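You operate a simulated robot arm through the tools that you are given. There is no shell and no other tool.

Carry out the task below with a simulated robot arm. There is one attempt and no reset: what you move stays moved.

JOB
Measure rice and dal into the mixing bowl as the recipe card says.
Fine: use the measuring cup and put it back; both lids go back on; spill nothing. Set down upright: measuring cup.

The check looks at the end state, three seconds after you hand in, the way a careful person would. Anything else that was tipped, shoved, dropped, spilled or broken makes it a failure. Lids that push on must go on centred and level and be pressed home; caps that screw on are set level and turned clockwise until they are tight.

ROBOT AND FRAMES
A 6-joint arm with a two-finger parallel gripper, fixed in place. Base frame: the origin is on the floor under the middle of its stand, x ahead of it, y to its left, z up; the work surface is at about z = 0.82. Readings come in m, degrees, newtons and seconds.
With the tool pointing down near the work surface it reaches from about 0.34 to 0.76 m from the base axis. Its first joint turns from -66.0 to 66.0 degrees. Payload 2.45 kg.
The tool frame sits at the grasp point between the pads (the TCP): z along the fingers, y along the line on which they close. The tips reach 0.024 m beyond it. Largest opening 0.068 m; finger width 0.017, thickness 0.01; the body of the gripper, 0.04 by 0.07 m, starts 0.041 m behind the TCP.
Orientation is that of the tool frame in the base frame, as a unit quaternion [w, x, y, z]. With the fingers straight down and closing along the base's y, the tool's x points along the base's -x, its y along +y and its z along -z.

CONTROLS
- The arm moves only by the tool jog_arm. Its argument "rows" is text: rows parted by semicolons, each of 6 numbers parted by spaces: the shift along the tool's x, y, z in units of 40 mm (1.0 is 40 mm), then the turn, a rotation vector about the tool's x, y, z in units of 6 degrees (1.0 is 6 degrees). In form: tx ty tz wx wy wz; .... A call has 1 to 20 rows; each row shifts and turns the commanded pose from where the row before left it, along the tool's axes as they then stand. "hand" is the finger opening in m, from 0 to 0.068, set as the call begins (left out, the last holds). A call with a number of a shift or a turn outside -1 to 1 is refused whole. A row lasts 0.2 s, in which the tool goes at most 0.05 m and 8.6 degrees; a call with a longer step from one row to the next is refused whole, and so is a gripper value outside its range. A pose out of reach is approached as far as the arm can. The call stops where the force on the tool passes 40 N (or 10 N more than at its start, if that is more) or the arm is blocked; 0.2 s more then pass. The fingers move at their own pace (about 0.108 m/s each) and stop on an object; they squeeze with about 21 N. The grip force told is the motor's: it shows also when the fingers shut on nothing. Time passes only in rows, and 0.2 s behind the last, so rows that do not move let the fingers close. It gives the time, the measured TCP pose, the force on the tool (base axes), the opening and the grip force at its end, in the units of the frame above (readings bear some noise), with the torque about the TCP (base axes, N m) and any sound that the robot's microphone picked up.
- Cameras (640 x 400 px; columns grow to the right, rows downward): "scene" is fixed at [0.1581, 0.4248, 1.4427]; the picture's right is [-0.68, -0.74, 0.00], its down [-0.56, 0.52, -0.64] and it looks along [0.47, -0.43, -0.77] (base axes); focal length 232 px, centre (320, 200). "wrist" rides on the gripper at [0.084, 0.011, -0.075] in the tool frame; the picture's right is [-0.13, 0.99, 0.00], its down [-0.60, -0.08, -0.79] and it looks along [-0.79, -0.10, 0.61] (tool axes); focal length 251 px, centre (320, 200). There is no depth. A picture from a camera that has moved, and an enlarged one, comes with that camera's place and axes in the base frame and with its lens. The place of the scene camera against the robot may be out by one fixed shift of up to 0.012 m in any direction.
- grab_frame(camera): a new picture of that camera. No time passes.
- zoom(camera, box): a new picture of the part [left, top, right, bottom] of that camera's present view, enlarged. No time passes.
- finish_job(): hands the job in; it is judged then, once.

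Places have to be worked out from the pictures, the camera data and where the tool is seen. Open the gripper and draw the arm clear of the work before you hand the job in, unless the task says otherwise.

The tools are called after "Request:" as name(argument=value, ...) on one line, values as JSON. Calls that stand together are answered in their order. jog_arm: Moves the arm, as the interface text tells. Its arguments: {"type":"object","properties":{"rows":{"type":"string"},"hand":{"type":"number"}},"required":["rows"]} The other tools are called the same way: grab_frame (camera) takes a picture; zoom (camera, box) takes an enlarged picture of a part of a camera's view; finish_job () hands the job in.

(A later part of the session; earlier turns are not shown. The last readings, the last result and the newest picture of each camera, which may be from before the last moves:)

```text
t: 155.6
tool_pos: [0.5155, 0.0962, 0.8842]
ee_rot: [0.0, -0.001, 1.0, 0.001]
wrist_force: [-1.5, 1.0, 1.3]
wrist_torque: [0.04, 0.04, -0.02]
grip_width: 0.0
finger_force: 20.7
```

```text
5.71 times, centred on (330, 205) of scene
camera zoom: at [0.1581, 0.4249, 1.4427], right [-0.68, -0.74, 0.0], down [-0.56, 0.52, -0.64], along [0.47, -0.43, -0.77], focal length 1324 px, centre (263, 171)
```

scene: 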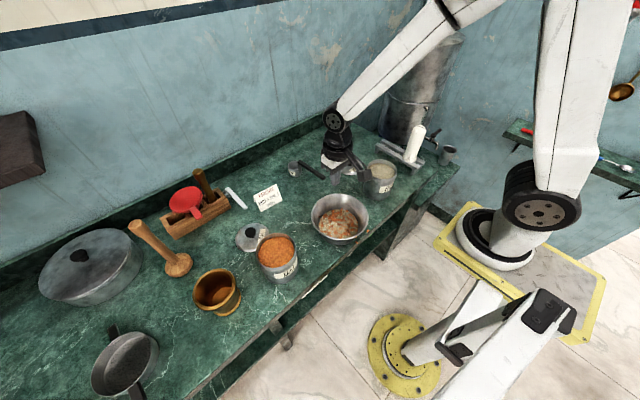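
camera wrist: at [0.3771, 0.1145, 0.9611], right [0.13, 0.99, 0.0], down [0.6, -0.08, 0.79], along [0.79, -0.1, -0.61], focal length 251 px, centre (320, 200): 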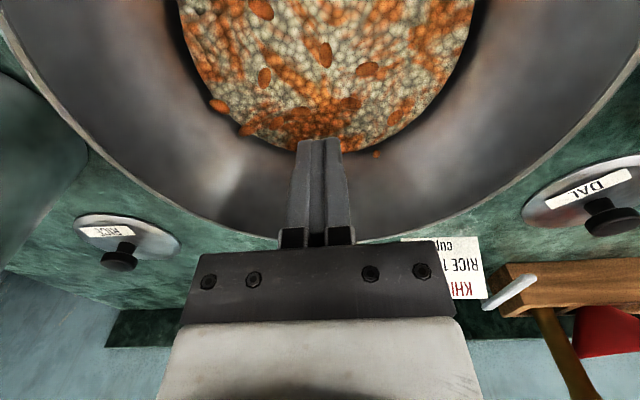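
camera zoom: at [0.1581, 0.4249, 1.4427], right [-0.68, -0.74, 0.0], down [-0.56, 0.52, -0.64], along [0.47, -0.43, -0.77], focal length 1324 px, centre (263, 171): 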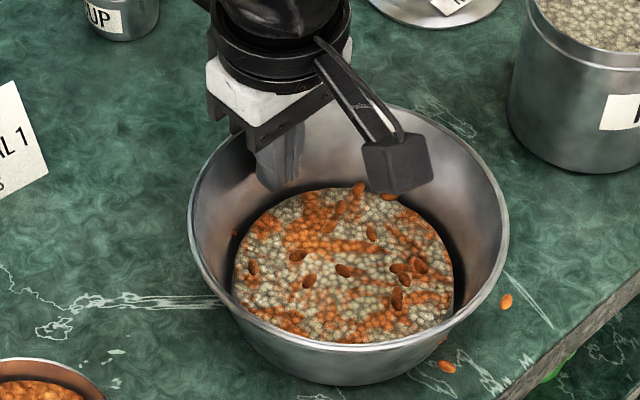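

About 20 mm remains. I'll push straight along +x in small steps and recheck.

Request:
jog_arm(rows="-0.0625 0 0 0 0 0; -0.0625 0 0 0 0 0; -0.0625 0 0 0 0 0; -0.0625 0 0 0 0 0; -0.0625 0 0 0 0 0; -0.0625 0 0 0 0 0; 0 0 0 0 0 0")

Request:
zoom(camera="scene", box=[290, 170, 370, 240])

```text
t: 157.2
tool_pos: [0.5302, 0.0967, 0.8843]
ee_rot: [0.0, 0.0, 1.0, 0.0]
wrist_force: [-1.7, 0.6, 0.6]
wrist_torque: [0.0, 0.03, -0.03]
grip_width: 0.0002
finger_force: 20.9
```

```text
5.71 times, centred on (330, 205) of scene
camera zoom: at [0.1581, 0.4248, 1.4427], right [-0.68, -0.74, 0.0], down [-0.56, 0.52, -0.64], along [0.47, -0.43, -0.77], focal length 1324 px, centre (263, 171)
```

zoom: 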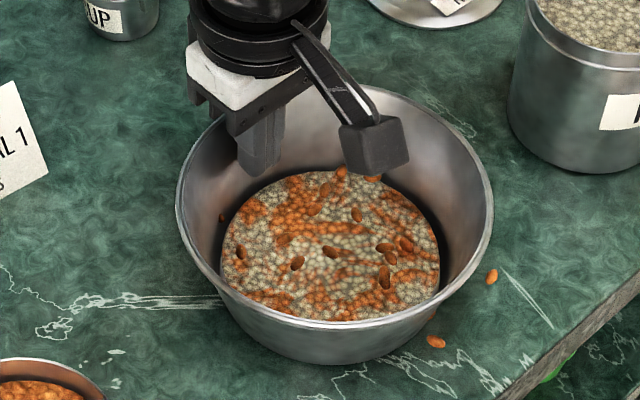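

About 9 mm to go by the rim edges. I'll push the remainder.

Request:
jog_arm(rows="-0.0625 0.003 0 0 0 0; -0.0625 0.003 0 0 0 0; -0.0625 0.003 0 0 0 0; -0.03 0 0 0 0 0; 0 0 0 0 0 0")

Request:
zoom(camera="scene", box=[290, 170, 370, 240])

```text
t: 158.4
tool_pos: [0.5394, 0.0969, 0.8848]
ee_rot: [0.0, 0.0, 1.0, 0.0]
wrist_force: [-1.7, 1.4, 1.2]
wrist_torque: [0.02, 0.04, -0.02]
grip_width: 0.0
finger_force: 20.3
```

```text
5.71 times, centred on (330, 205) of scene
camera zoom: at [0.1581, 0.4248, 1.4427], right [-0.68, -0.74, 0.0], down [-0.56, 0.52, -0.64], along [0.47, -0.43, -0.77], focal length 1324 px, centre (263, 171)
```

zoom: 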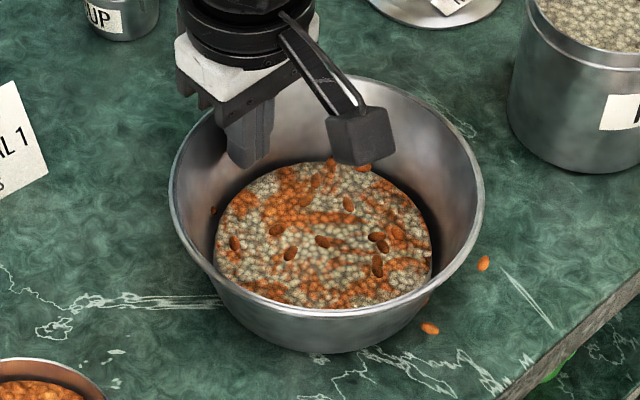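

The bowl is back within about 3 mm of its original position. I'll retreat from the wall inside the bowl and rise straight up.

Request:
jog_arm(rows="0.3 0 0 0 0 0; 0.5 0 0 0 0 0; 0 0 -0.4 0 0 0; 0 0 -0.8 0 0 0; 0 0 -0.9 0 0 0; 0 0 -0.9 0 0 0; 0 0 0 0 0 0")

Request:
zoom(camera="scene", box=[290, 170, 370, 240])

Request:
grab_frame(camera="wrist")

```text
t: 160.0
tool_pos: [0.5085, 0.0983, 1.0046]
ee_rot: [0.0, 0.0, 1.0, 0.0]
wrist_force: [0.9, -0.1, 0.1]
wrist_torque: [0.0, 0.01, -0.01]
grip_width: 0.0
finger_force: 21.2
```

```text
5.71 times, centred on (330, 205) of scene
camera zoom: at [0.1581, 0.4248, 1.4427], right [-0.68, -0.74, 0.0], down [-0.56, 0.52, -0.64], along [0.47, -0.43, -0.77], focal length 1324 px, centre (263, 171)
```

zoom: 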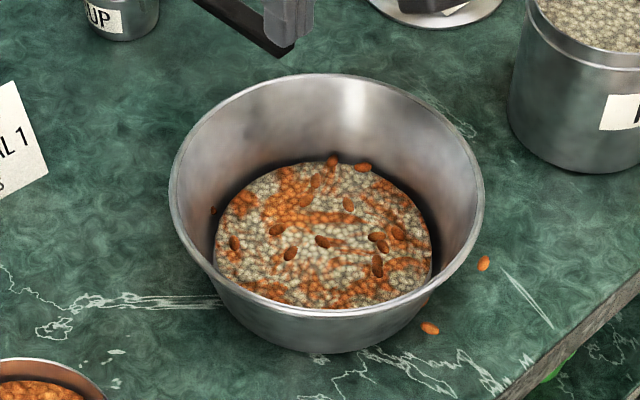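

```text
taken
camera wrist: at [0.4244, 0.1087, 1.0817], right [0.13, 0.99, 0.0], down [0.6, -0.08, 0.79], along [0.79, -0.1, -0.61], focal length 251 px, centre (320, 200)
```

wrist: 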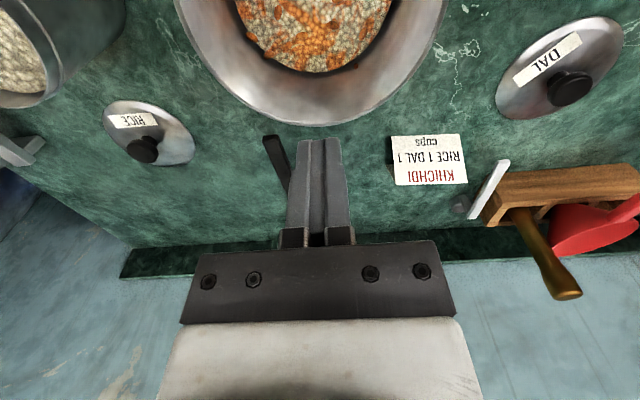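

The bowl sits upright back at its place. Next, the lids: I'll move above the rice lid at (0.600, −0.131) and open the gripper.

Request:
jog_arm(rows="-0.2875 -0.716 0 0 0 0; -0.2875 -0.716 0 0 0 0; -0.2875 -0.716 0 0 0 0; -0.2875 -0.716 0 0 0 0; -0.2875 -0.716 0 0 0 0; -0.2875 -0.716 0 0 0 0; -0.2875 -0.716 0 0 0 0; -0.2875 -0.716 0 0 0 0; 0 0 0 0 0 0", hand=0.068)

Request:
grab_frame(camera="wrist")

Request:
zoom(camera="wrist", box=[260, 0, 380, 90])

```text
t: 162.0
tool_pos: [0.6007, -0.1333, 1.0058]
ee_rot: [-0.001, 0.0, 1.0, 0.0]
wrist_force: [0.5, -0.7, 0.1]
wrist_torque: [0.0, 0.0, 0.0]
grip_width: 0.0681
finger_force: 0.1
```

```text
taken
camera wrist: at [0.5163, -0.1217, 1.0817], right [0.13, 0.99, 0.0], down [0.6, -0.08, 0.79], along [0.79, -0.1, -0.61], focal length 251 px, centre (320, 200)
```

wrist: 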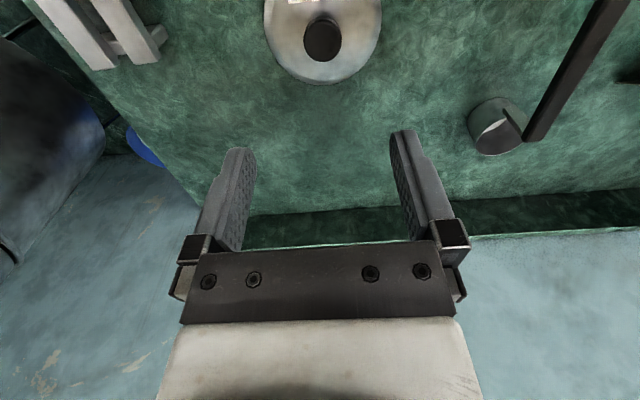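

```text
4.44 times, centred on (320, 45) of wrist
camera zoom: at [0.5163, -0.1217, 1.0817], right [0.13, 0.99, 0.0], down [0.6, -0.08, 0.79], along [0.79, -0.1, -0.61], focal length 1118 px, centre (320, 889)
```

zoom: 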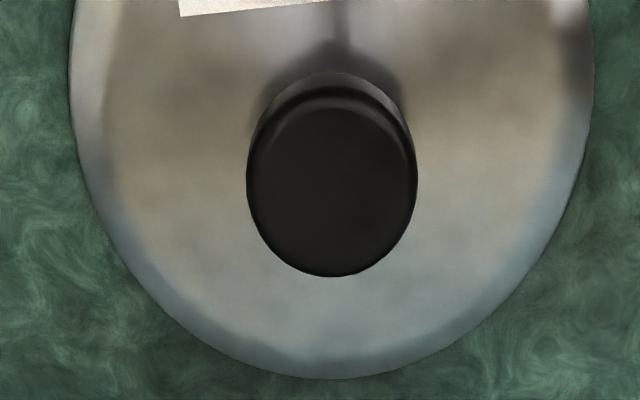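

The lid is where I left it, with a 2 mm y-correction needed. I'll descend onto the knob and grip it.

Request:
jog_arm(rows="0 0.045 0.8 0 0 0; 0 0 0.9 0 0 0; 0 0 0.9 0 0 0; 0 0 0.7 0 0 0; 0 0 0.42 0 0 0; 0 0 0 0 0 0")

Request:
zoom(camera="wrist", box=[240, 80, 400, 190])

```text
t: 163.4
tool_pos: [0.5997, -0.1303, 0.8566]
ee_rot: [-0.001, 0.0, 1.0, 0.0]
wrist_force: [-0.6, 0.1, -0.3]
wrist_torque: [-0.02, 0.02, -0.01]
grip_width: 0.0681
finger_force: 0.0
```

```text
3.64 times, centred on (320, 135) of wrist
camera zoom: at [0.5158, -0.1191, 0.933], right [0.13, 0.99, 0.0], down [0.6, -0.08, 0.79], along [0.79, -0.1, -0.61], focal length 914 px, centre (320, 436)
```

zoom: 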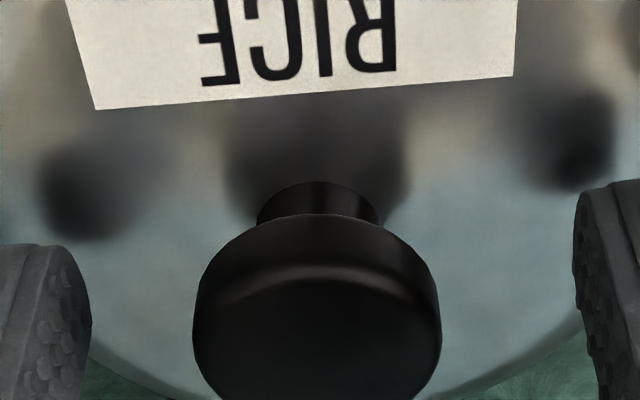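

Alignment is within a millimetre. I'll make the tiny correction, close on the knob and lift.

Request:
jog_arm(rows="-0.02 -0.02 0.04 0 0 0; 0 0 0 0 0 0")

Request:
jog_arm(rows="0 0 0 0 0 0; 0 0 0 0 0 0; 0 0 0 0 0 0; 0 0 0 0 0 0", hand=0.0)

Request:
jog_arm(rows="0 0 -0.2 0 0 0; 0 0 -0.6 0 0 0; 0 0 -0.9 0 0 0; 0 0 -0.9 0 0 0; 0 0 -0.9 0 0 0; 0 0 -0.9 0 0 0; 0 0 -0.6 0 0 0; 0 0 0 0 0 0")

Request:
grab_frame(camera="wrist")

Request:
zoom(camera="scene", box=[300, 100, 420, 200])

```text
t: 164.0
tool_pos: [0.6008, -0.1308, 0.8553]
ee_rot: [0.0, -0.001, 1.0, 0.0]
wrist_force: [-0.1, -0.3, 0.3]
wrist_torque: [0.0, -0.01, 0.02]
grip_width: 0.0682
finger_force: 0.0
```

```text
t: 165.0
tool_pos: [0.6, -0.131, 0.8551]
ee_rot: [-0.001, 0.0, 1.0, 0.0]
wrist_force: [0.2, 0.7, 0.6]
wrist_torque: [0.02, -0.02, -0.02]
grip_width: 0.0309
finger_force: 20.6
```

```text
t: 166.8
tool_pos: [0.5996, -0.1309, 1.0546]
ee_rot: [0.0, 0.0, 1.0, 0.0]
wrist_force: [0.6, 0.0, -0.3]
wrist_torque: [0.03, 0.02, -0.01]
grip_width: 0.0306
finger_force: 20.7
```

```text
taken
camera wrist: at [0.5157, -0.1195, 1.1313], right [0.13, 0.99, 0.0], down [0.6, -0.08, 0.79], along [0.79, -0.1, -0.61], focal length 251 px, centre (320, 200)
```

wrist: 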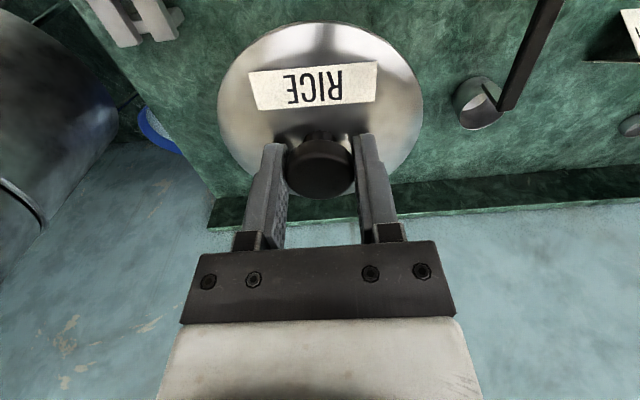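

```text
4.00 times, centred on (360, 150) of scene
camera zoom: at [0.1581, 0.4248, 1.4427], right [-0.68, -0.74, 0.0], down [-0.56, 0.52, -0.64], along [0.47, -0.43, -0.77], focal length 927 px, centre (160, 400)
```

zoom: 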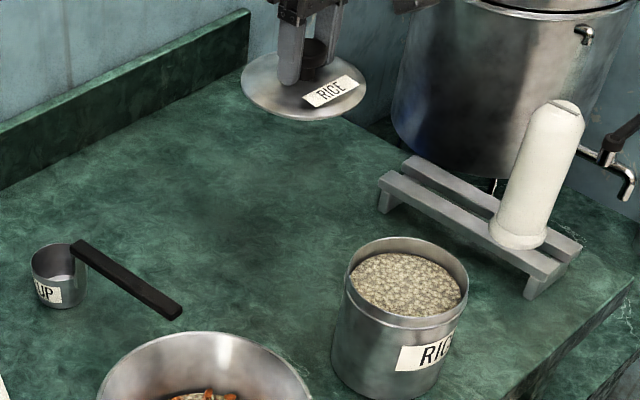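

The lid is held level. I'll bring it back above the rice canister to the exact pose where it was lifted off, and lower to just above the rim.

Request:
jog_arm(rows="0.7735 0.1265 0 0 0 0; 0.7735 0.1265 0 0 0 0; 0.7735 0.1265 0 0 0 0; 0.7735 0.1265 0 0 0 0; 0.7735 0.1265 0 0 0 0; 0 0 0.8 0 0 0; 0 0 0.8 0 0 0; 0 0 0.3 0 0 0; 0 0 0 0 0 0")

Request:
grab_frame(camera="wrist")

Request:
zoom(camera="scene", box=[340, 130, 420, 210])

```text
t: 168.8
tool_pos: [0.4457, -0.1059, 0.9777]
ee_rot: [0.0, 0.0, 1.0, 0.0]
wrist_force: [0.6, 0.3, -0.9]
wrist_torque: [-0.03, 0.03, 0.0]
grip_width: 0.0311
finger_force: 20.5
```

```text
taken
camera wrist: at [0.3621, -0.0948, 1.0548], right [0.13, 0.99, 0.0], down [0.6, -0.08, 0.79], along [0.79, -0.1, -0.61], focal length 251 px, centre (320, 200)
```

wrist: 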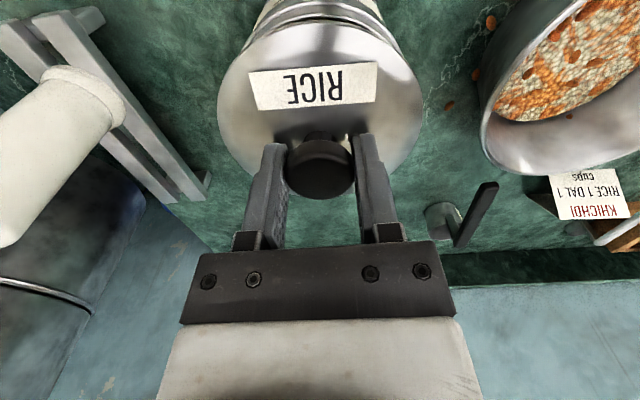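

```text
5.00 times, centred on (380, 170) of scene
camera zoom: at [0.1581, 0.4248, 1.4427], right [-0.68, -0.74, 0.0], down [-0.56, 0.52, -0.64], along [0.47, -0.43, -0.77], focal length 1158 px, centre (20, 350)
```

zoom: 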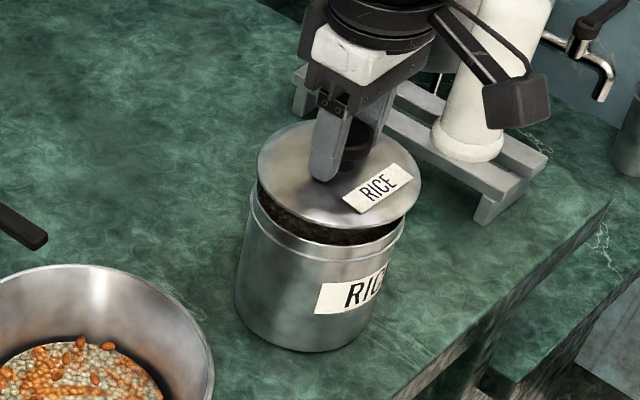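

I'll apply a 1 mm alignment correction and lower the lid the last stretch in small steps, listening for the snap.

Request:
jog_arm(rows="0.027 0.015 0.1 0 0 0; 0 0 0.12 0 0 0; 0 0 0 0 0 0")

Request:
jog_arm(rows="0 0 0.05 0 0 0; 0 0 0.05 0 0 0; 0 0 0 0 0 0")

Request:
zoom(camera="scene", box=[340, 130, 420, 210])

```text
t: 169.6
tool_pos: [0.4444, -0.1051, 0.9689]
ee_rot: [0.001, 0.001, 1.0, -0.001]
wrist_force: [-0.4, -0.4, 0.2]
wrist_torque: [0.03, 0.0, -0.01]
grip_width: 0.0307
finger_force: 21.3
```

```text
t: 170.4
tool_pos: [0.4449, -0.1039, 0.9654]
ee_rot: [0.0, 0.0, 1.0, 0.0]
wrist_force: [-0.2, -0.7, 0.0]
wrist_torque: [-0.01, 0.01, 0.0]
grip_width: 0.0309
finger_force: 21.2
```

```text
5.00 times, centred on (380, 170) of scene
camera zoom: at [0.1581, 0.4248, 1.4427], right [-0.68, -0.74, 0.0], down [-0.56, 0.52, -0.64], along [0.47, -0.43, -0.77], focal length 1158 px, centre (20, 350)
```

zoom: 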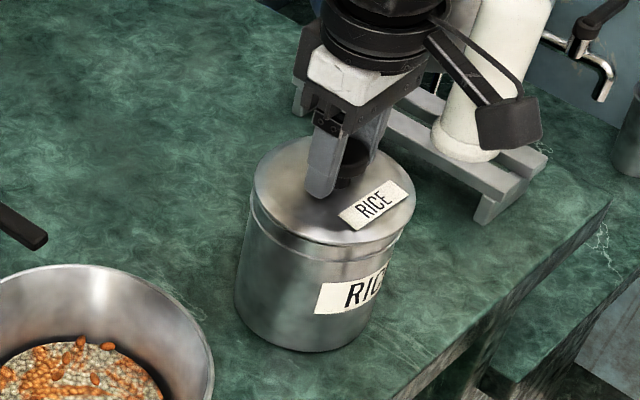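

The lid is nearly on and well aligned. I'll continue down in 1 to 2 mm steps and press it home.

Request:
jog_arm(rows="0 0 0.05 0 0 0; 0 0 0.04 0 0 0; 0 0 0 0 0 0")

Request:
jog_arm(rows="0 0 0.04 0 0 0; 0 0 0 0 0 0; 0 0 0 0 0 0")

Request:
zoom(camera="scene", box=[340, 130, 420, 210])

```text
t: 171.2
tool_pos: [0.4445, -0.1056, 0.9619]
ee_rot: [0.0, 0.001, 1.0, 0.001]
wrist_force: [-0.7, -0.1, 0.3]
wrist_torque: [0.0, -0.01, -0.01]
grip_width: 0.0312
finger_force: 21.0
```

```text
t: 172.0
tool_pos: [0.4447, -0.1055, 0.96]
ee_rot: [-0.001, 0.0, 1.0, 0.0]
wrist_force: [-0.3, 0.1, -0.3]
wrist_torque: [0.02, 0.03, 0.02]
grip_width: 0.0306
finger_force: 20.9
```

```text
5.00 times, centred on (380, 170) of scene
camera zoom: at [0.1581, 0.4248, 1.4427], right [-0.68, -0.74, 0.0], down [-0.56, 0.52, -0.64], along [0.47, -0.43, -0.77], focal length 1158 px, centre (20, 350)
```

zoom: 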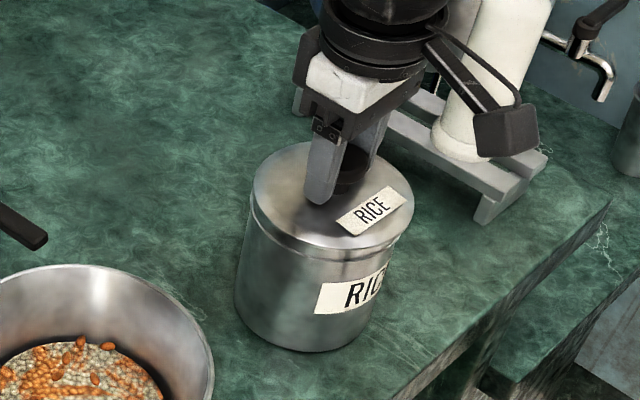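

It's at about the original seated height but without pressing force yet. I'll push down gently to press it home.

Request:
jog_arm(rows="0 0 0.04 0 0 0; 0 0 0 0 0 0; 0 0 0 0 0 0")

Request:
jog_arm(rows="0 0 0.04 0 0 0; 0 0 0 0 0 0; 0 0 0 0 0 0")

Request:
jog_arm(rows="0 0 0.04 0 0 0; 0 0 0 0 0 0; 0 0 0 0 0 0")

```text
t: 172.8
tool_pos: [0.4455, -0.1051, 0.9586]
ee_rot: [0.002, 0.0, 1.0, -0.002]
wrist_force: [1.0, 0.2, 17.2]
wrist_torque: [0.13, 0.12, 0.06]
grip_width: 0.0308
finger_force: 20.5
```

```text
t: 173.6
tool_pos: [0.4436, -0.1055, 0.9565]
ee_rot: [0.001, 0.0, 1.0, -0.002]
wrist_force: [3.0, 1.2, 28.5]
wrist_torque: [0.08, -0.07, 0.02]
grip_width: 0.031
finger_force: 21.1
```

```text
t: 174.4
tool_pos: [0.4456, -0.1053, 0.9561]
ee_rot: [0.002, 0.0, 1.0, -0.001]
wrist_force: [1.3, 1.1, 37.6]
wrist_torque: [0.14, 0.0, 0.0]
grip_width: 0.0306
finger_force: 21.2
```

I've pressed with about 37 N at the original seated height, with no snap heard yet. I'll look closely at the fit before deciding.

Request:
grab_frame(camera="wrist")

Request:
zoom(camera="scene", box=[350, 140, 410, 205])

```text
taken
camera wrist: at [0.3612, -0.0939, 1.033], right [0.13, 0.99, 0.0], down [0.6, -0.08, 0.8], along [0.79, -0.1, -0.61], focal length 251 px, centre (320, 200)
```

wrist: 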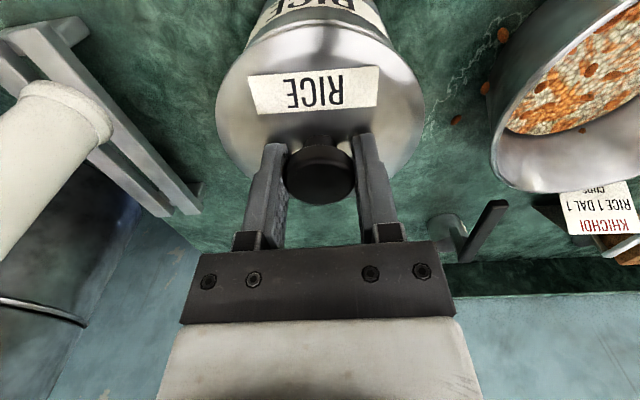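

```text
6.15 times, centred on (380, 172) of scene
camera zoom: at [0.1576, 0.425, 1.4427], right [-0.68, -0.74, 0.0], down [-0.56, 0.52, -0.64], along [0.47, -0.43, -0.77], focal length 1426 px, centre (-49, 369)
```

zoom: 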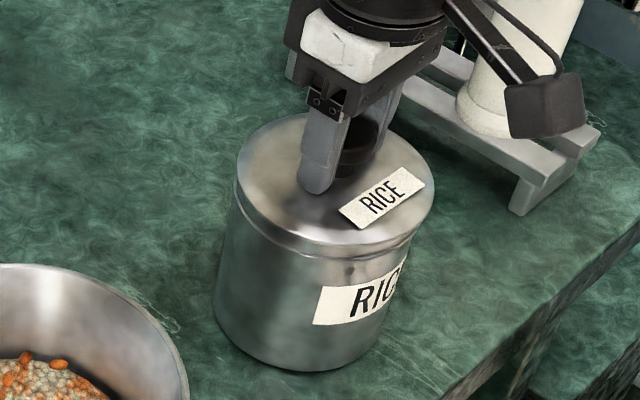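

The lid looks seated. I'll release it, rise, and compare with the original picture.

Request:
jog_arm(rows="0 0 -0.05 0 0 0; 0 0 0 0 0 0; 0 0 0 0 0 0")

Request:
jog_arm(rows="0 0 0 0 0 0; 0 0 0 0 0 0; 0 0 0 0 0 0; 0 0 -0.4 0 0 0; 0 0 -0.8 0 0 0; 0 0 0 0 0 0", hand=0.068)

Request:
zoom(camera="scene", box=[340, 140, 420, 210])

Request:
zoom(camera="wrist", box=[200, 0, 440, 170])

```text
t: 175.2
tool_pos: [0.4432, -0.1039, 0.9569]
ee_rot: [-0.002, -0.001, 1.0, 0.0]
wrist_force: [2.9, -1.6, 5.8]
wrist_torque: [-0.17, -0.32, 0.04]
grip_width: 0.0311
finger_force: 21.0
```

```text
t: 176.6
tool_pos: [0.4449, -0.1046, 1.0067]
ee_rot: [0.0, 0.0, 1.0, 0.0]
wrist_force: [0.1, 0.3, 0.0]
wrist_torque: [0.0, 0.01, -0.02]
grip_width: 0.068
finger_force: 0.1
```

```text
5.71 times, centred on (380, 175) of scene
camera zoom: at [0.1581, 0.4248, 1.4427], right [-0.68, -0.74, 0.0], down [-0.56, 0.52, -0.64], along [0.47, -0.43, -0.77], focal length 1324 px, centre (-23, 343)
```

zoom: 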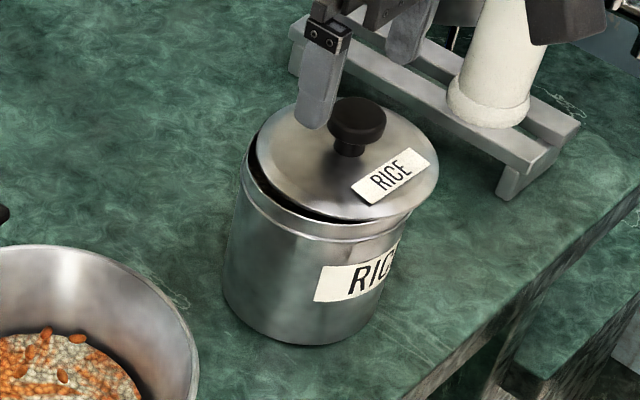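

```text
2.35 times, centred on (320, 85) of wrist
camera zoom: at [0.3606, -0.0932, 1.0823], right [0.13, 0.99, 0.0], down [0.6, -0.08, 0.79], along [0.79, -0.1, -0.61], focal length 592 px, centre (320, 471)
```

zoom: 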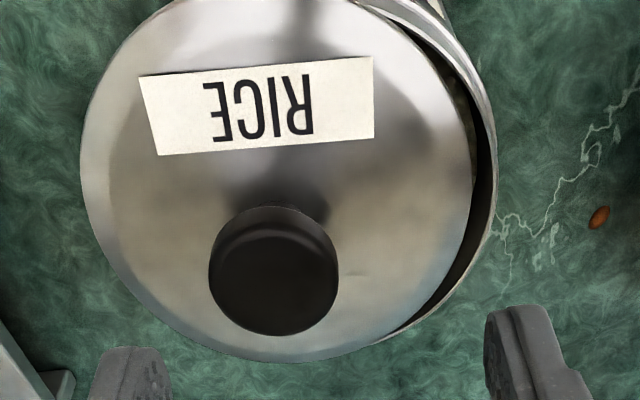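

On release the lid slid sideways about 11 mm, so it hadn't snapped on. I'll regrip the knob, which is now near (0.4416, −0.115), and lift it off to re-measure the canister centre.

Request:
jog_arm(rows="0.075 -0.2725 0.3 0 0 0; 0 0 0.5 0 0 0; 0 0 0.3 0 0 0; 0 0 0 0 0 0")

Request:
zoom(camera="wrist", box=[240, 80, 400, 190])

```text
t: 177.6
tool_pos: [0.4421, -0.1172, 0.961]
ee_rot: [0.0, 0.0, 1.0, 0.0]
wrist_force: [0.3, 0.0, -0.1]
wrist_torque: [-0.01, 0.0, -0.03]
grip_width: 0.068
finger_force: 0.1
```

```text
3.64 times, centred on (320, 135) of wrist
camera zoom: at [0.3576, -0.1049, 1.0375], right [0.13, 0.99, 0.0], down [0.6, -0.08, 0.79], along [0.79, -0.1, -0.61], focal length 914 px, centre (320, 436)
```

zoom: 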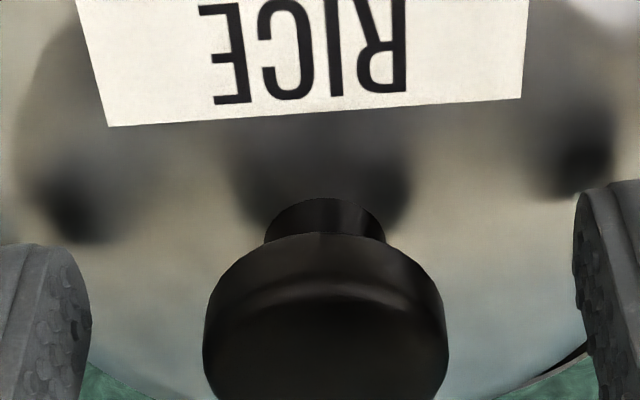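

The knob's position relative to the tool now matches the very first grip. The previous regrip was about 3.5 mm off in x, which explains the misfit. I'll grip now, lift, and check the canister.

Request:
jog_arm(rows="0 0 0.03 0 0 0; 0 0 0 0 0 0")

Request:
jog_arm(rows="0 0 0 0 0 0; 0 0 0 0 0 0; 0 0 0 0 0 0; 0 0 0 0 0 0", hand=0.0)

Request:
zoom(camera="wrist", box=[220, 60, 420, 200])

Request:
jog_arm(rows="0 0 -0.2 0 0 0; 0 0 -0.5 0 0 0; 0 0 -0.8 0 0 0; 0 0 -0.8 0 0 0; 0 0 0 0 0 0")

Request:
zoom(camera="scene", box=[340, 110, 430, 210])

Request:
grab_frame(camera="wrist")

```text
t: 178.2
tool_pos: [0.4403, -0.1158, 0.9594]
ee_rot: [0.001, 0.0, 1.0, 0.0]
wrist_force: [-0.4, 0.3, -0.7]
wrist_torque: [0.03, 0.02, -0.01]
grip_width: 0.0682
finger_force: 0.0
```

```text
t: 179.2
tool_pos: [0.4421, -0.1163, 0.9593]
ee_rot: [0.001, 0.0, 1.0, 0.0]
wrist_force: [-0.1, -1.5, 0.2]
wrist_torque: [0.01, -0.03, 0.03]
grip_width: 0.0306
finger_force: 20.6
```

```text
2.86 times, centred on (320, 130) of wrist
camera zoom: at [0.3576, -0.1047, 1.0366], right [0.13, 0.99, 0.0], down [0.6, -0.08, 0.79], along [0.79, -0.1, -0.61], focal length 718 px, centre (320, 400)
```

zoom: 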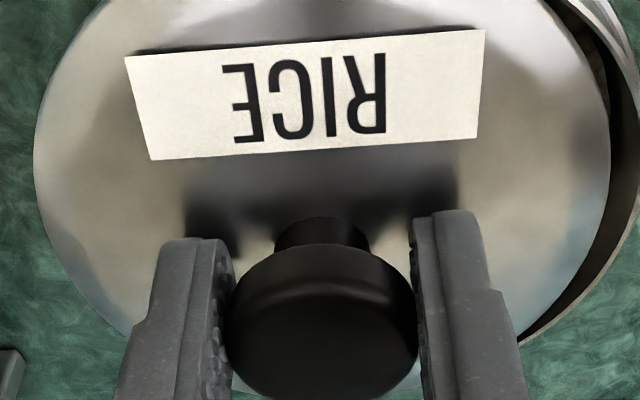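

```text
t: 180.4
tool_pos: [0.4403, -0.115, 1.0521]
ee_rot: [0.0, 0.0, 1.0, 0.0]
wrist_force: [-0.6, 0.0, 0.4]
wrist_torque: [0.0, 0.04, 0.0]
grip_width: 0.0309
finger_force: 21.0
```

```text
4.00 times, centred on (385, 160) of scene
camera zoom: at [0.1581, 0.4248, 1.4427], right [-0.68, -0.74, 0.0], down [-0.56, 0.52, -0.64], along [0.47, -0.43, -0.77], focal length 927 px, centre (60, 360)
```

zoom: 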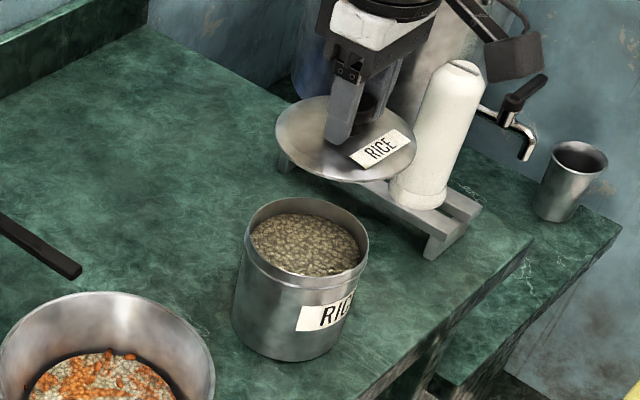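

```text
taken
camera wrist: at [0.3571, -0.1041, 1.1294], right [0.13, 0.99, 0.0], down [0.6, -0.08, 0.79], along [0.79, -0.1, -0.61], focal length 251 px, centre (320, 200)
```

wrist: 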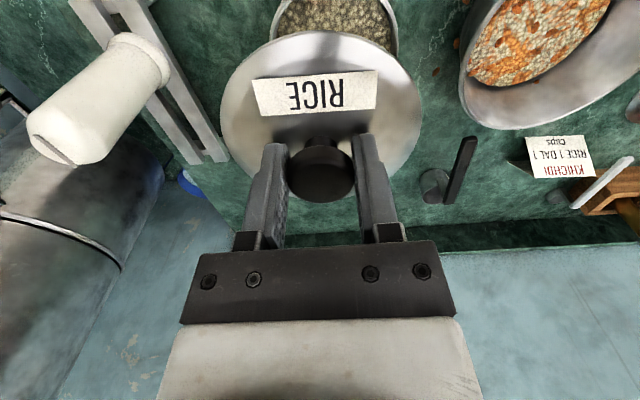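

The canister hasn't moved. I'll move the lid to the original removal pose, lower it, and press again.

Request:
jog_arm(rows="-0.0925 0.2525 0 0 0 0; 0 0 0.6 0 0 0; 0 0 0.6 0 0 0; 0 0 0.5 0 0 0; 0 0 0 0 0 0")

Request:
zoom(camera="wrist", box=[200, 0, 440, 170])

Request:
zoom(camera="scene", box=[350, 140, 410, 205])

```text
t: 181.6
tool_pos: [0.4443, -0.1054, 0.9843]
ee_rot: [0.0, 0.0, 1.0, 0.0]
wrist_force: [-0.2, 0.1, -0.8]
wrist_torque: [0.04, 0.0, -0.03]
grip_width: 0.031
finger_force: 20.5
```

```text
2.35 times, centred on (320, 85) of wrist
camera zoom: at [0.3617, -0.0944, 1.0605], right [0.13, 0.99, 0.0], down [0.6, -0.08, 0.79], along [0.79, -0.1, -0.61], focal length 592 px, centre (320, 471)
```

zoom: 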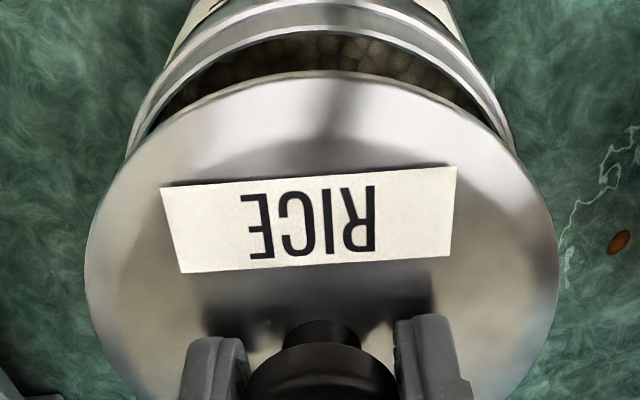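

```text
6.15 times, centred on (380, 172) of scene
camera zoom: at [0.1581, 0.4248, 1.4427], right [-0.68, -0.74, 0.0], down [-0.56, 0.52, -0.64], along [0.47, -0.43, -0.77], focal length 1426 px, centre (-49, 369)
```

zoom: 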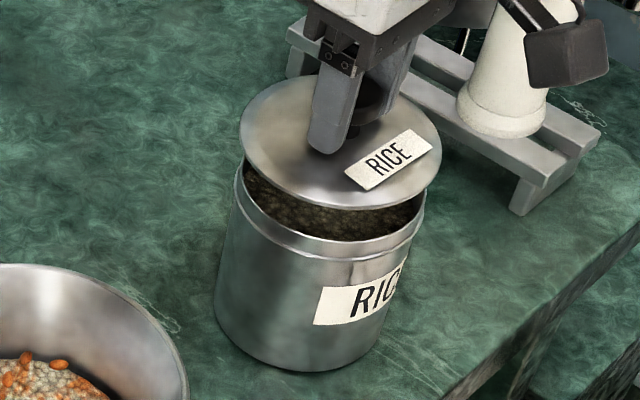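

The lid and canister are concentric in this view. I'll lower to just above seating and then press in small increments.

Request:
jog_arm(rows="0.015 0 0.2 0 0 0; 0 0 0.2 0 0 0; 0 0 0.1 0 0 0; 0 0 0 0 0 0")

Request:
jog_arm(rows="0 0 0.05 0 0 0; 0 0 0.05 0 0 0; 0 0 0 0 0 0; 0 0 0 0 0 0")

Request:
jog_arm(rows="0 0 0.03 0 0 0; 0 0 0 0 0 0; 0 0 0 0 0 0")

Request:
jog_arm(rows="0 0 0.03 0 0 0; 0 0 0 0 0 0; 0 0 0 0 0 0")

```text
t: 182.6
tool_pos: [0.4439, -0.1065, 0.9641]
ee_rot: [0.0, 0.0, 1.0, 0.0]
wrist_force: [0.2, -0.1, -1.4]
wrist_torque: [0.02, 0.01, 0.01]
grip_width: 0.0308
finger_force: 21.1
```

```text
t: 183.6
tool_pos: [0.444, -0.1065, 0.9595]
ee_rot: [-0.001, -0.001, 1.0, 0.0]
wrist_force: [-0.5, -0.6, -0.3]
wrist_torque: [-0.03, 0.03, -0.01]
grip_width: 0.0306
finger_force: 20.8
```

```text
t: 184.4
tool_pos: [0.4449, -0.1059, 0.9589]
ee_rot: [0.001, 0.0, 1.0, 0.0]
wrist_force: [-11.4, 1.9, 26.9]
wrist_torque: [0.11, 0.0, 0.08]
grip_width: 0.0311
finger_force: 21.0
heard: snap
```

```text
t: 185.2
tool_pos: [0.4448, -0.106, 0.9575]
ee_rot: [0.0, 0.0, 1.0, 0.0]
wrist_force: [-8.8, 3.3, 25.7]
wrist_torque: [0.09, -0.15, 0.04]
grip_width: 0.0307
finger_force: 21.3
```

A snap was heard, so the rice lid is pressed home. I'll relax most of the load and then open the fingers.

Request:
jog_arm(rows="0.02 0 -0.05 0 0 0; 0 0 0 0 0 0; 0 0 0 0 0 0")

Request:
jog_arm(rows="0 0 0 0 0 0; 0 0 0 0 0 0; 0 0 0 0 0 0; 0 0 0 0 0 0", hand=0.068)

Request:
jog_arm(rows="0 0 -0.3 0 0 0; 0 0 -0.8 0 0 0; 0 0 -0.9 0 0 0; 0 0 0 0 0 0")

Request:
zoom(camera="scene", box=[340, 140, 420, 210])

Request:
grab_frame(camera="wrist")

```text
t: 186.0
tool_pos: [0.4439, -0.1048, 0.9598]
ee_rot: [0.0, 0.001, 1.0, -0.001]
wrist_force: [0.4, -0.1, -0.2]
wrist_torque: [-0.02, -0.03, 0.01]
grip_width: 0.0307
finger_force: 21.0
heard: snap
```

```text
t: 187.0
tool_pos: [0.4433, -0.1052, 0.9591]
ee_rot: [0.001, 0.0, 1.0, 0.0]
wrist_force: [-1.0, 0.3, 0.1]
wrist_torque: [0.0, 0.02, -0.01]
grip_width: 0.0679
finger_force: 0.1
```

```text
t: 188.0
tool_pos: [0.4444, -0.1051, 1.0407]
ee_rot: [0.0, 0.0, 1.0, 0.001]
wrist_force: [0.0, -0.2, -0.3]
wrist_torque: [0.03, 0.0, 0.01]
grip_width: 0.0681
finger_force: 0.0
```

```text
5.71 times, centred on (380, 175) of scene
camera zoom: at [0.1581, 0.4248, 1.4427], right [-0.68, -0.74, 0.0], down [-0.56, 0.52, -0.64], along [0.47, -0.43, -0.77], focal length 1324 px, centre (-23, 343)
```

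zoom: 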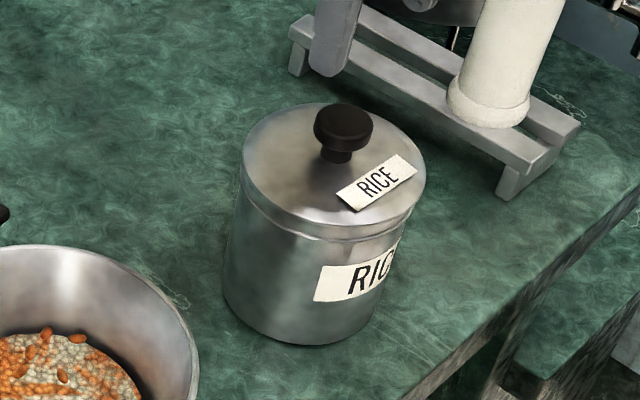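

```text
taken
camera wrist: at [0.3598, -0.0935, 1.1173], right [0.13, 0.99, 0.0], down [0.6, -0.08, 0.79], along [0.79, -0.1, -0.61], focal length 251 px, centre (320, 200)
```

wrist: 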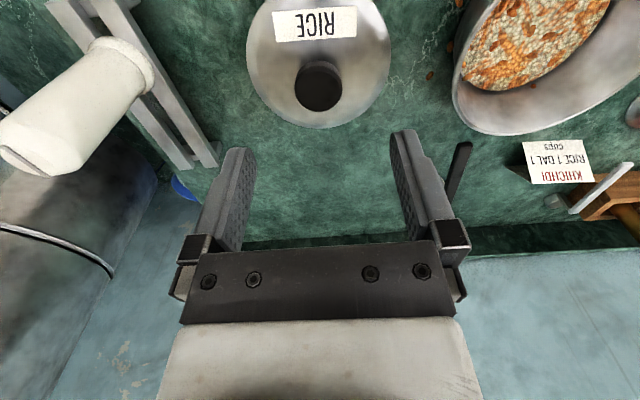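

The second snap, on unloading while still gripping, may mean I popped it loose again, although it looks perfectly seated. I'll press it home from above with closed fingertips on the knob, so there's no upward pull afterwards.

Request:
jog_arm(rows="0 0 0 0 0 0; 0 0 0 0 0 0; -0.02 -0.015 0.5 0 0 0; 0 0 0.6 0 0 0; 0 0 0.2 0 0 0; 0 0 0 0 0 0", hand=0.0)

Request:
zoom(camera="wrist", box=[220, 60, 420, 200])

Request:
zoom(camera="scene", box=[350, 140, 410, 205])

```text
t: 189.4
tool_pos: [0.4452, -0.1062, 0.9892]
ee_rot: [0.0, 0.0, 1.0, 0.001]
wrist_force: [0.1, 0.1, -0.5]
wrist_torque: [-0.03, -0.03, 0.02]
grip_width: 0.0001
finger_force: 20.9
```

```text
2.86 times, centred on (320, 130) of wrist
camera zoom: at [0.3605, -0.0951, 1.0649], right [0.13, 0.99, 0.0], down [0.6, -0.08, 0.79], along [0.79, -0.1, -0.61], focal length 718 px, centre (320, 400)
```

zoom: 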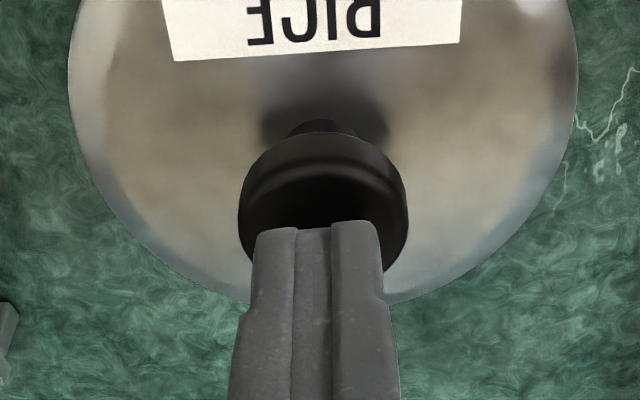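

```text
6.15 times, centred on (380, 172) of scene
camera zoom: at [0.1581, 0.4248, 1.4427], right [-0.68, -0.74, 0.0], down [-0.56, 0.52, -0.64], along [0.47, -0.43, -0.77], focal length 1426 px, centre (-49, 369)
```

zoom: 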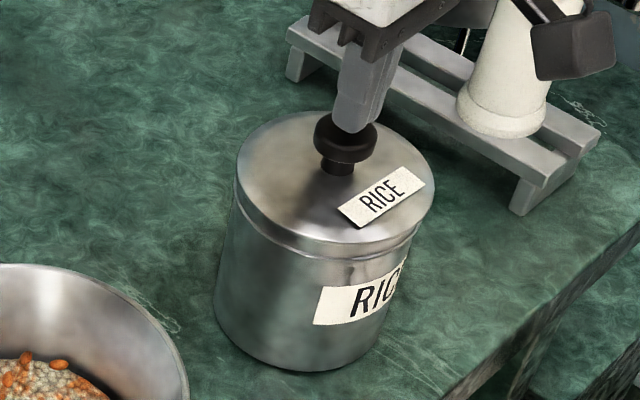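

The fingertips are centred just above the knob. I'll press down in small steps until about 30 to 38 N and listen.

Request:
jog_arm(rows="0 0 0.06 0 0 0; 0 0 0.06 0 0 0; 0 0 0 0 0 0")

Request:
jog_arm(rows="0 0 0.04 0 0 0; 0 0 0 0 0 0; 0 0 0 0 0 0")

Request:
jog_arm(rows="0 0 0.04 0 0 0; 0 0 0 0 0 0; 0 0 0 0 0 0")

Request:
jog_arm(rows="0 0 0.04 0 0 0; 0 0 0 0 0 0; 0 0 0 0 0 0")

```text
t: 190.2
tool_pos: [0.445, -0.1067, 0.9832]
ee_rot: [0.001, 0.0, 1.0, 0.0]
wrist_force: [-0.4, -0.9, 0.4]
wrist_torque: [0.05, -0.02, 0.04]
grip_width: 0.0
finger_force: 20.9
```

```text
t: 191.0
tool_pos: [0.4451, -0.107, 0.9818]
ee_rot: [0.001, 0.001, 1.0, -0.001]
wrist_force: [-6.3, 3.5, 27.1]
wrist_torque: [0.11, 0.17, 0.02]
grip_width: 0.0
finger_force: 20.7
```

```text
t: 191.3
tool_pos: [0.4457, -0.107, 0.9833]
ee_rot: [0.002, -0.001, 1.0, -0.001]
wrist_force: [-3.1, 1.4, 11.7]
wrist_torque: [0.02, 0.07, -0.01]
grip_width: 0.0
finger_force: 21.1
stopped in row 1: the force on the tool passed its limit at 45 N (the readings are from after the stop); the commanded pose is now the measured one
```

```text
t: 191.9
tool_pos: [0.4447, -0.1073, 0.9823]
ee_rot: [0.002, 0.001, 1.0, -0.001]
wrist_force: [-3.2, 2.0, 11.1]
wrist_torque: [0.04, 0.12, -0.03]
grip_width: 0.0
finger_force: 21.3
stopped in row 2: the force on the tool passed its limit at 41 N (the readings are from after the stop); the commanded pose is now the measured one
```

I pressed up to about 45 N with no new sound. I'll lift the fingers off and compare the lid closely with its original appearance.

Request:
jog_arm(rows="0 0 -0.3 0 0 0; 0 0 -0.8 0 0 0; 0 0 -0.9 0 0 0; 0 0 -0.9 0 0 0; 0 0 0 0 0 0")

Request:
zoom(camera="scene", box=[350, 145, 410, 205])

Request:
grab_frame(camera="wrist")

Request:
zoom(camera="wrist", box=[240, 0, 390, 110])

```text
t: 193.1
tool_pos: [0.4455, -0.1074, 1.0995]
ee_rot: [0.002, -0.001, 1.0, -0.001]
wrist_force: [-0.4, 0.1, 0.4]
wrist_torque: [0.03, 0.01, 0.03]
grip_width: 0.0
finger_force: 21.0
heard: snap
```

```text
6.67 times, centred on (380, 175) of scene
camera zoom: at [0.1581, 0.4248, 1.4427], right [-0.68, -0.74, 0.0], down [-0.56, 0.52, -0.64], along [0.47, -0.43, -0.77], focal length 1545 px, centre (-80, 367)
```

zoom: 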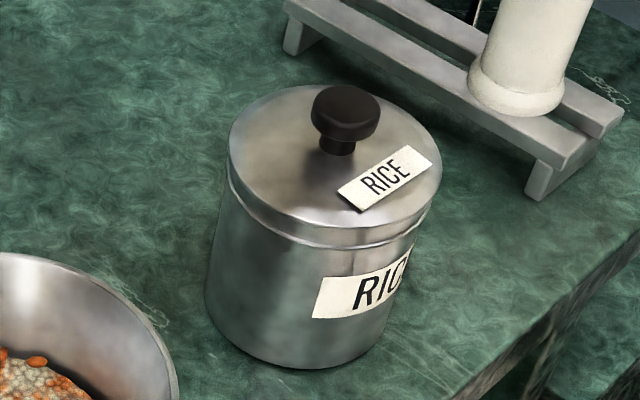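

```text
taken
camera wrist: at [0.3612, -0.0961, 1.1758], right [0.13, 0.99, 0.0], down [0.6, -0.08, 0.8], along [0.79, -0.1, -0.61], focal length 251 px, centre (320, 200)
```

wrist: 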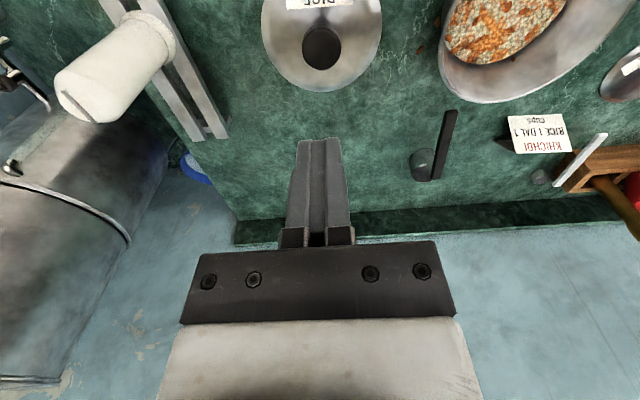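

```text
3.64 times, centred on (315, 55) of wrist
camera zoom: at [0.3612, -0.0961, 1.1758], right [0.13, 0.99, 0.0], down [0.6, -0.08, 0.8], along [0.79, -0.1, -0.61], focal length 914 px, centre (338, 727)
```

zoom: 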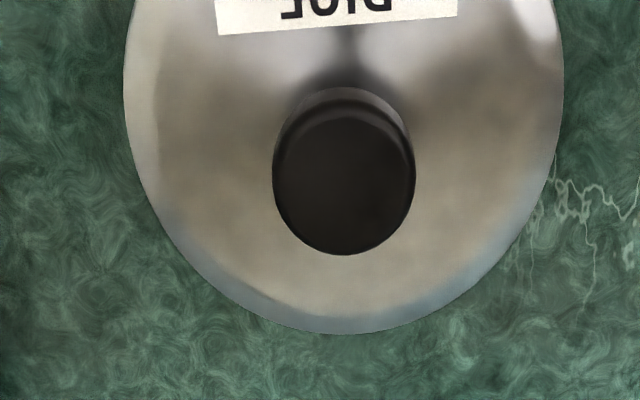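

That final snap came as I unloaded with nothing gripping, and the lid looks identical to its original seated state. I take the rice lid as home. Next is the dal lid: I'll travel to it with the same 45° yaw I used when setting it down.

Request:
jog_arm(rows="-0.281 0.91 0 0 0 0; -0.281 0.91 0 0 0 0; -0.281 0.91 0 0 0 0; -0.281 0.91 0 0 0 0; -0.281 0.91 0 0 0 0; -0.281 0.91 0 0 0 0; -0.281 0.91 0 0 0 0; -0.281 0.91 0 0 0 0; -0.281 0.91 0 0 0 0; -0.281 0.91 0 0 0 0; -0.281 0.91 0 0 0 0; -0.281 0.91 0 0 0 0; 0 0 0 0 0 -1; 0 0 0 0 0 -1; 0 0 0 0 0 -1; 0 0 0 0 0 -1; 0 0 0 0 0 -1; 0 0 0 0 0 -1; 0 0 0 0 0 -1; 0 0 0 0 0 -0.5", hand=0.068)

Request:
grab_frame(camera="wrist")

Request:
grab_frame(camera="scene")

```text
t: 197.3
tool_pos: [0.5807, 0.3292, 1.0985]
ee_rot: [0.002, -0.384, 0.924, -0.001]
wrist_force: [1.1, 0.0, -0.9]
wrist_torque: [-0.02, -0.01, 0.03]
grip_width: 0.0682
finger_force: 0.0
```

```text
taken
camera wrist: at [0.5126, 0.2783, 1.1745], right [-0.61, 0.79, 0.0], down [0.48, 0.37, 0.79], along [0.63, 0.48, -0.61], focal length 251 px, centre (320, 200)
```

wrist: 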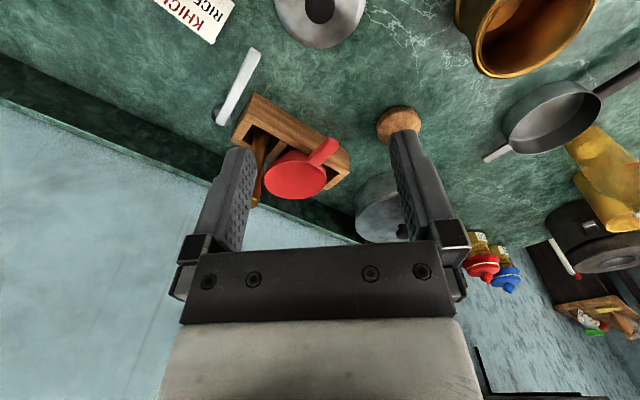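

```text
taken
```

scene: 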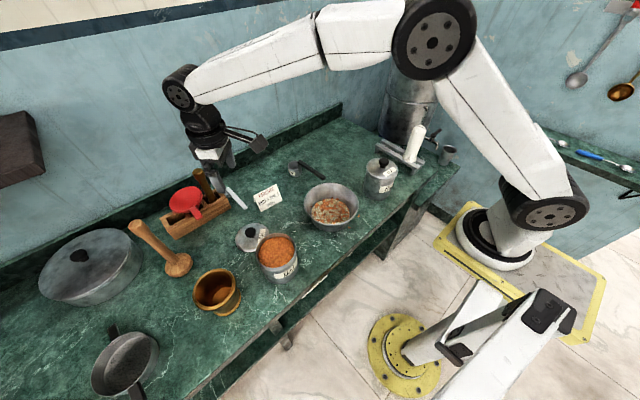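

The knob is on the tool axis. I'll descend toward it and check alignment close up.

Request:
jog_arm(rows="0 0 1 0 0 0; 0 0 1 0 0 0; 0 0 1 0 0 0; 0 0 1 0 0 0; 0 0 1 0 0 0; 0 0 0.6 0 0 0; 0 0 0 0 0 0")

Request:
zoom(camera="wrist", box=[260, 90, 380, 190])

```text
t: 198.9
tool_pos: [0.5794, 0.3304, 0.8727]
ee_rot: [0.002, -0.383, 0.924, -0.001]
wrist_force: [-0.7, -0.9, 0.5]
wrist_torque: [0.01, 0.02, -0.02]
grip_width: 0.068
finger_force: 0.1
```

```text
4.00 times, centred on (320, 140) of wrist
camera zoom: at [0.5133, 0.2783, 0.9498], right [-0.61, 0.79, 0.0], down [0.48, 0.37, 0.79], along [0.63, 0.48, -0.61], focal length 1006 px, centre (320, 440)
```

zoom: 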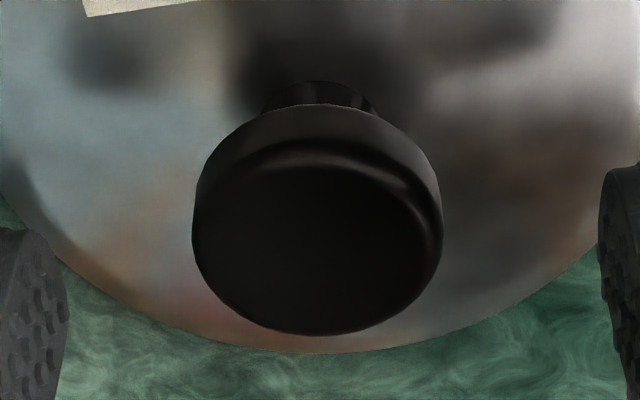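

The knob is about 1 mm nearer than the tool axis. I'll correct that, descend to grip height and check once more.

Request:
jog_arm(rows="0.0275 0 0.25 0 0 0; 0 0 0.23 0 0 0; 0 0 0 0 0 0")

Request:
zoom(camera="wrist", box=[220, 60, 420, 200])

```text
t: 199.7
tool_pos: [0.5795, 0.328, 0.8547]
ee_rot: [0.002, -0.383, 0.924, -0.001]
wrist_force: [0.9, -0.6, -0.9]
wrist_torque: [0.0, -0.01, -0.01]
grip_width: 0.0681
finger_force: 0.0
```

```text
2.86 times, centred on (320, 130) of wrist
camera zoom: at [0.513, 0.2772, 0.9314], right [-0.61, 0.79, 0.0], down [0.48, 0.37, 0.8], along [0.63, 0.48, -0.61], focal length 718 px, centre (320, 400)
```

zoom: 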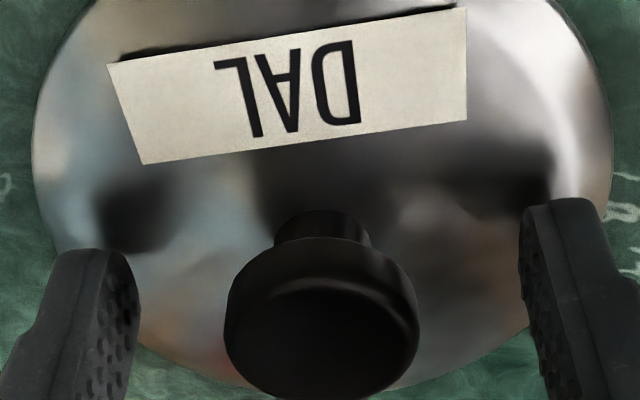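

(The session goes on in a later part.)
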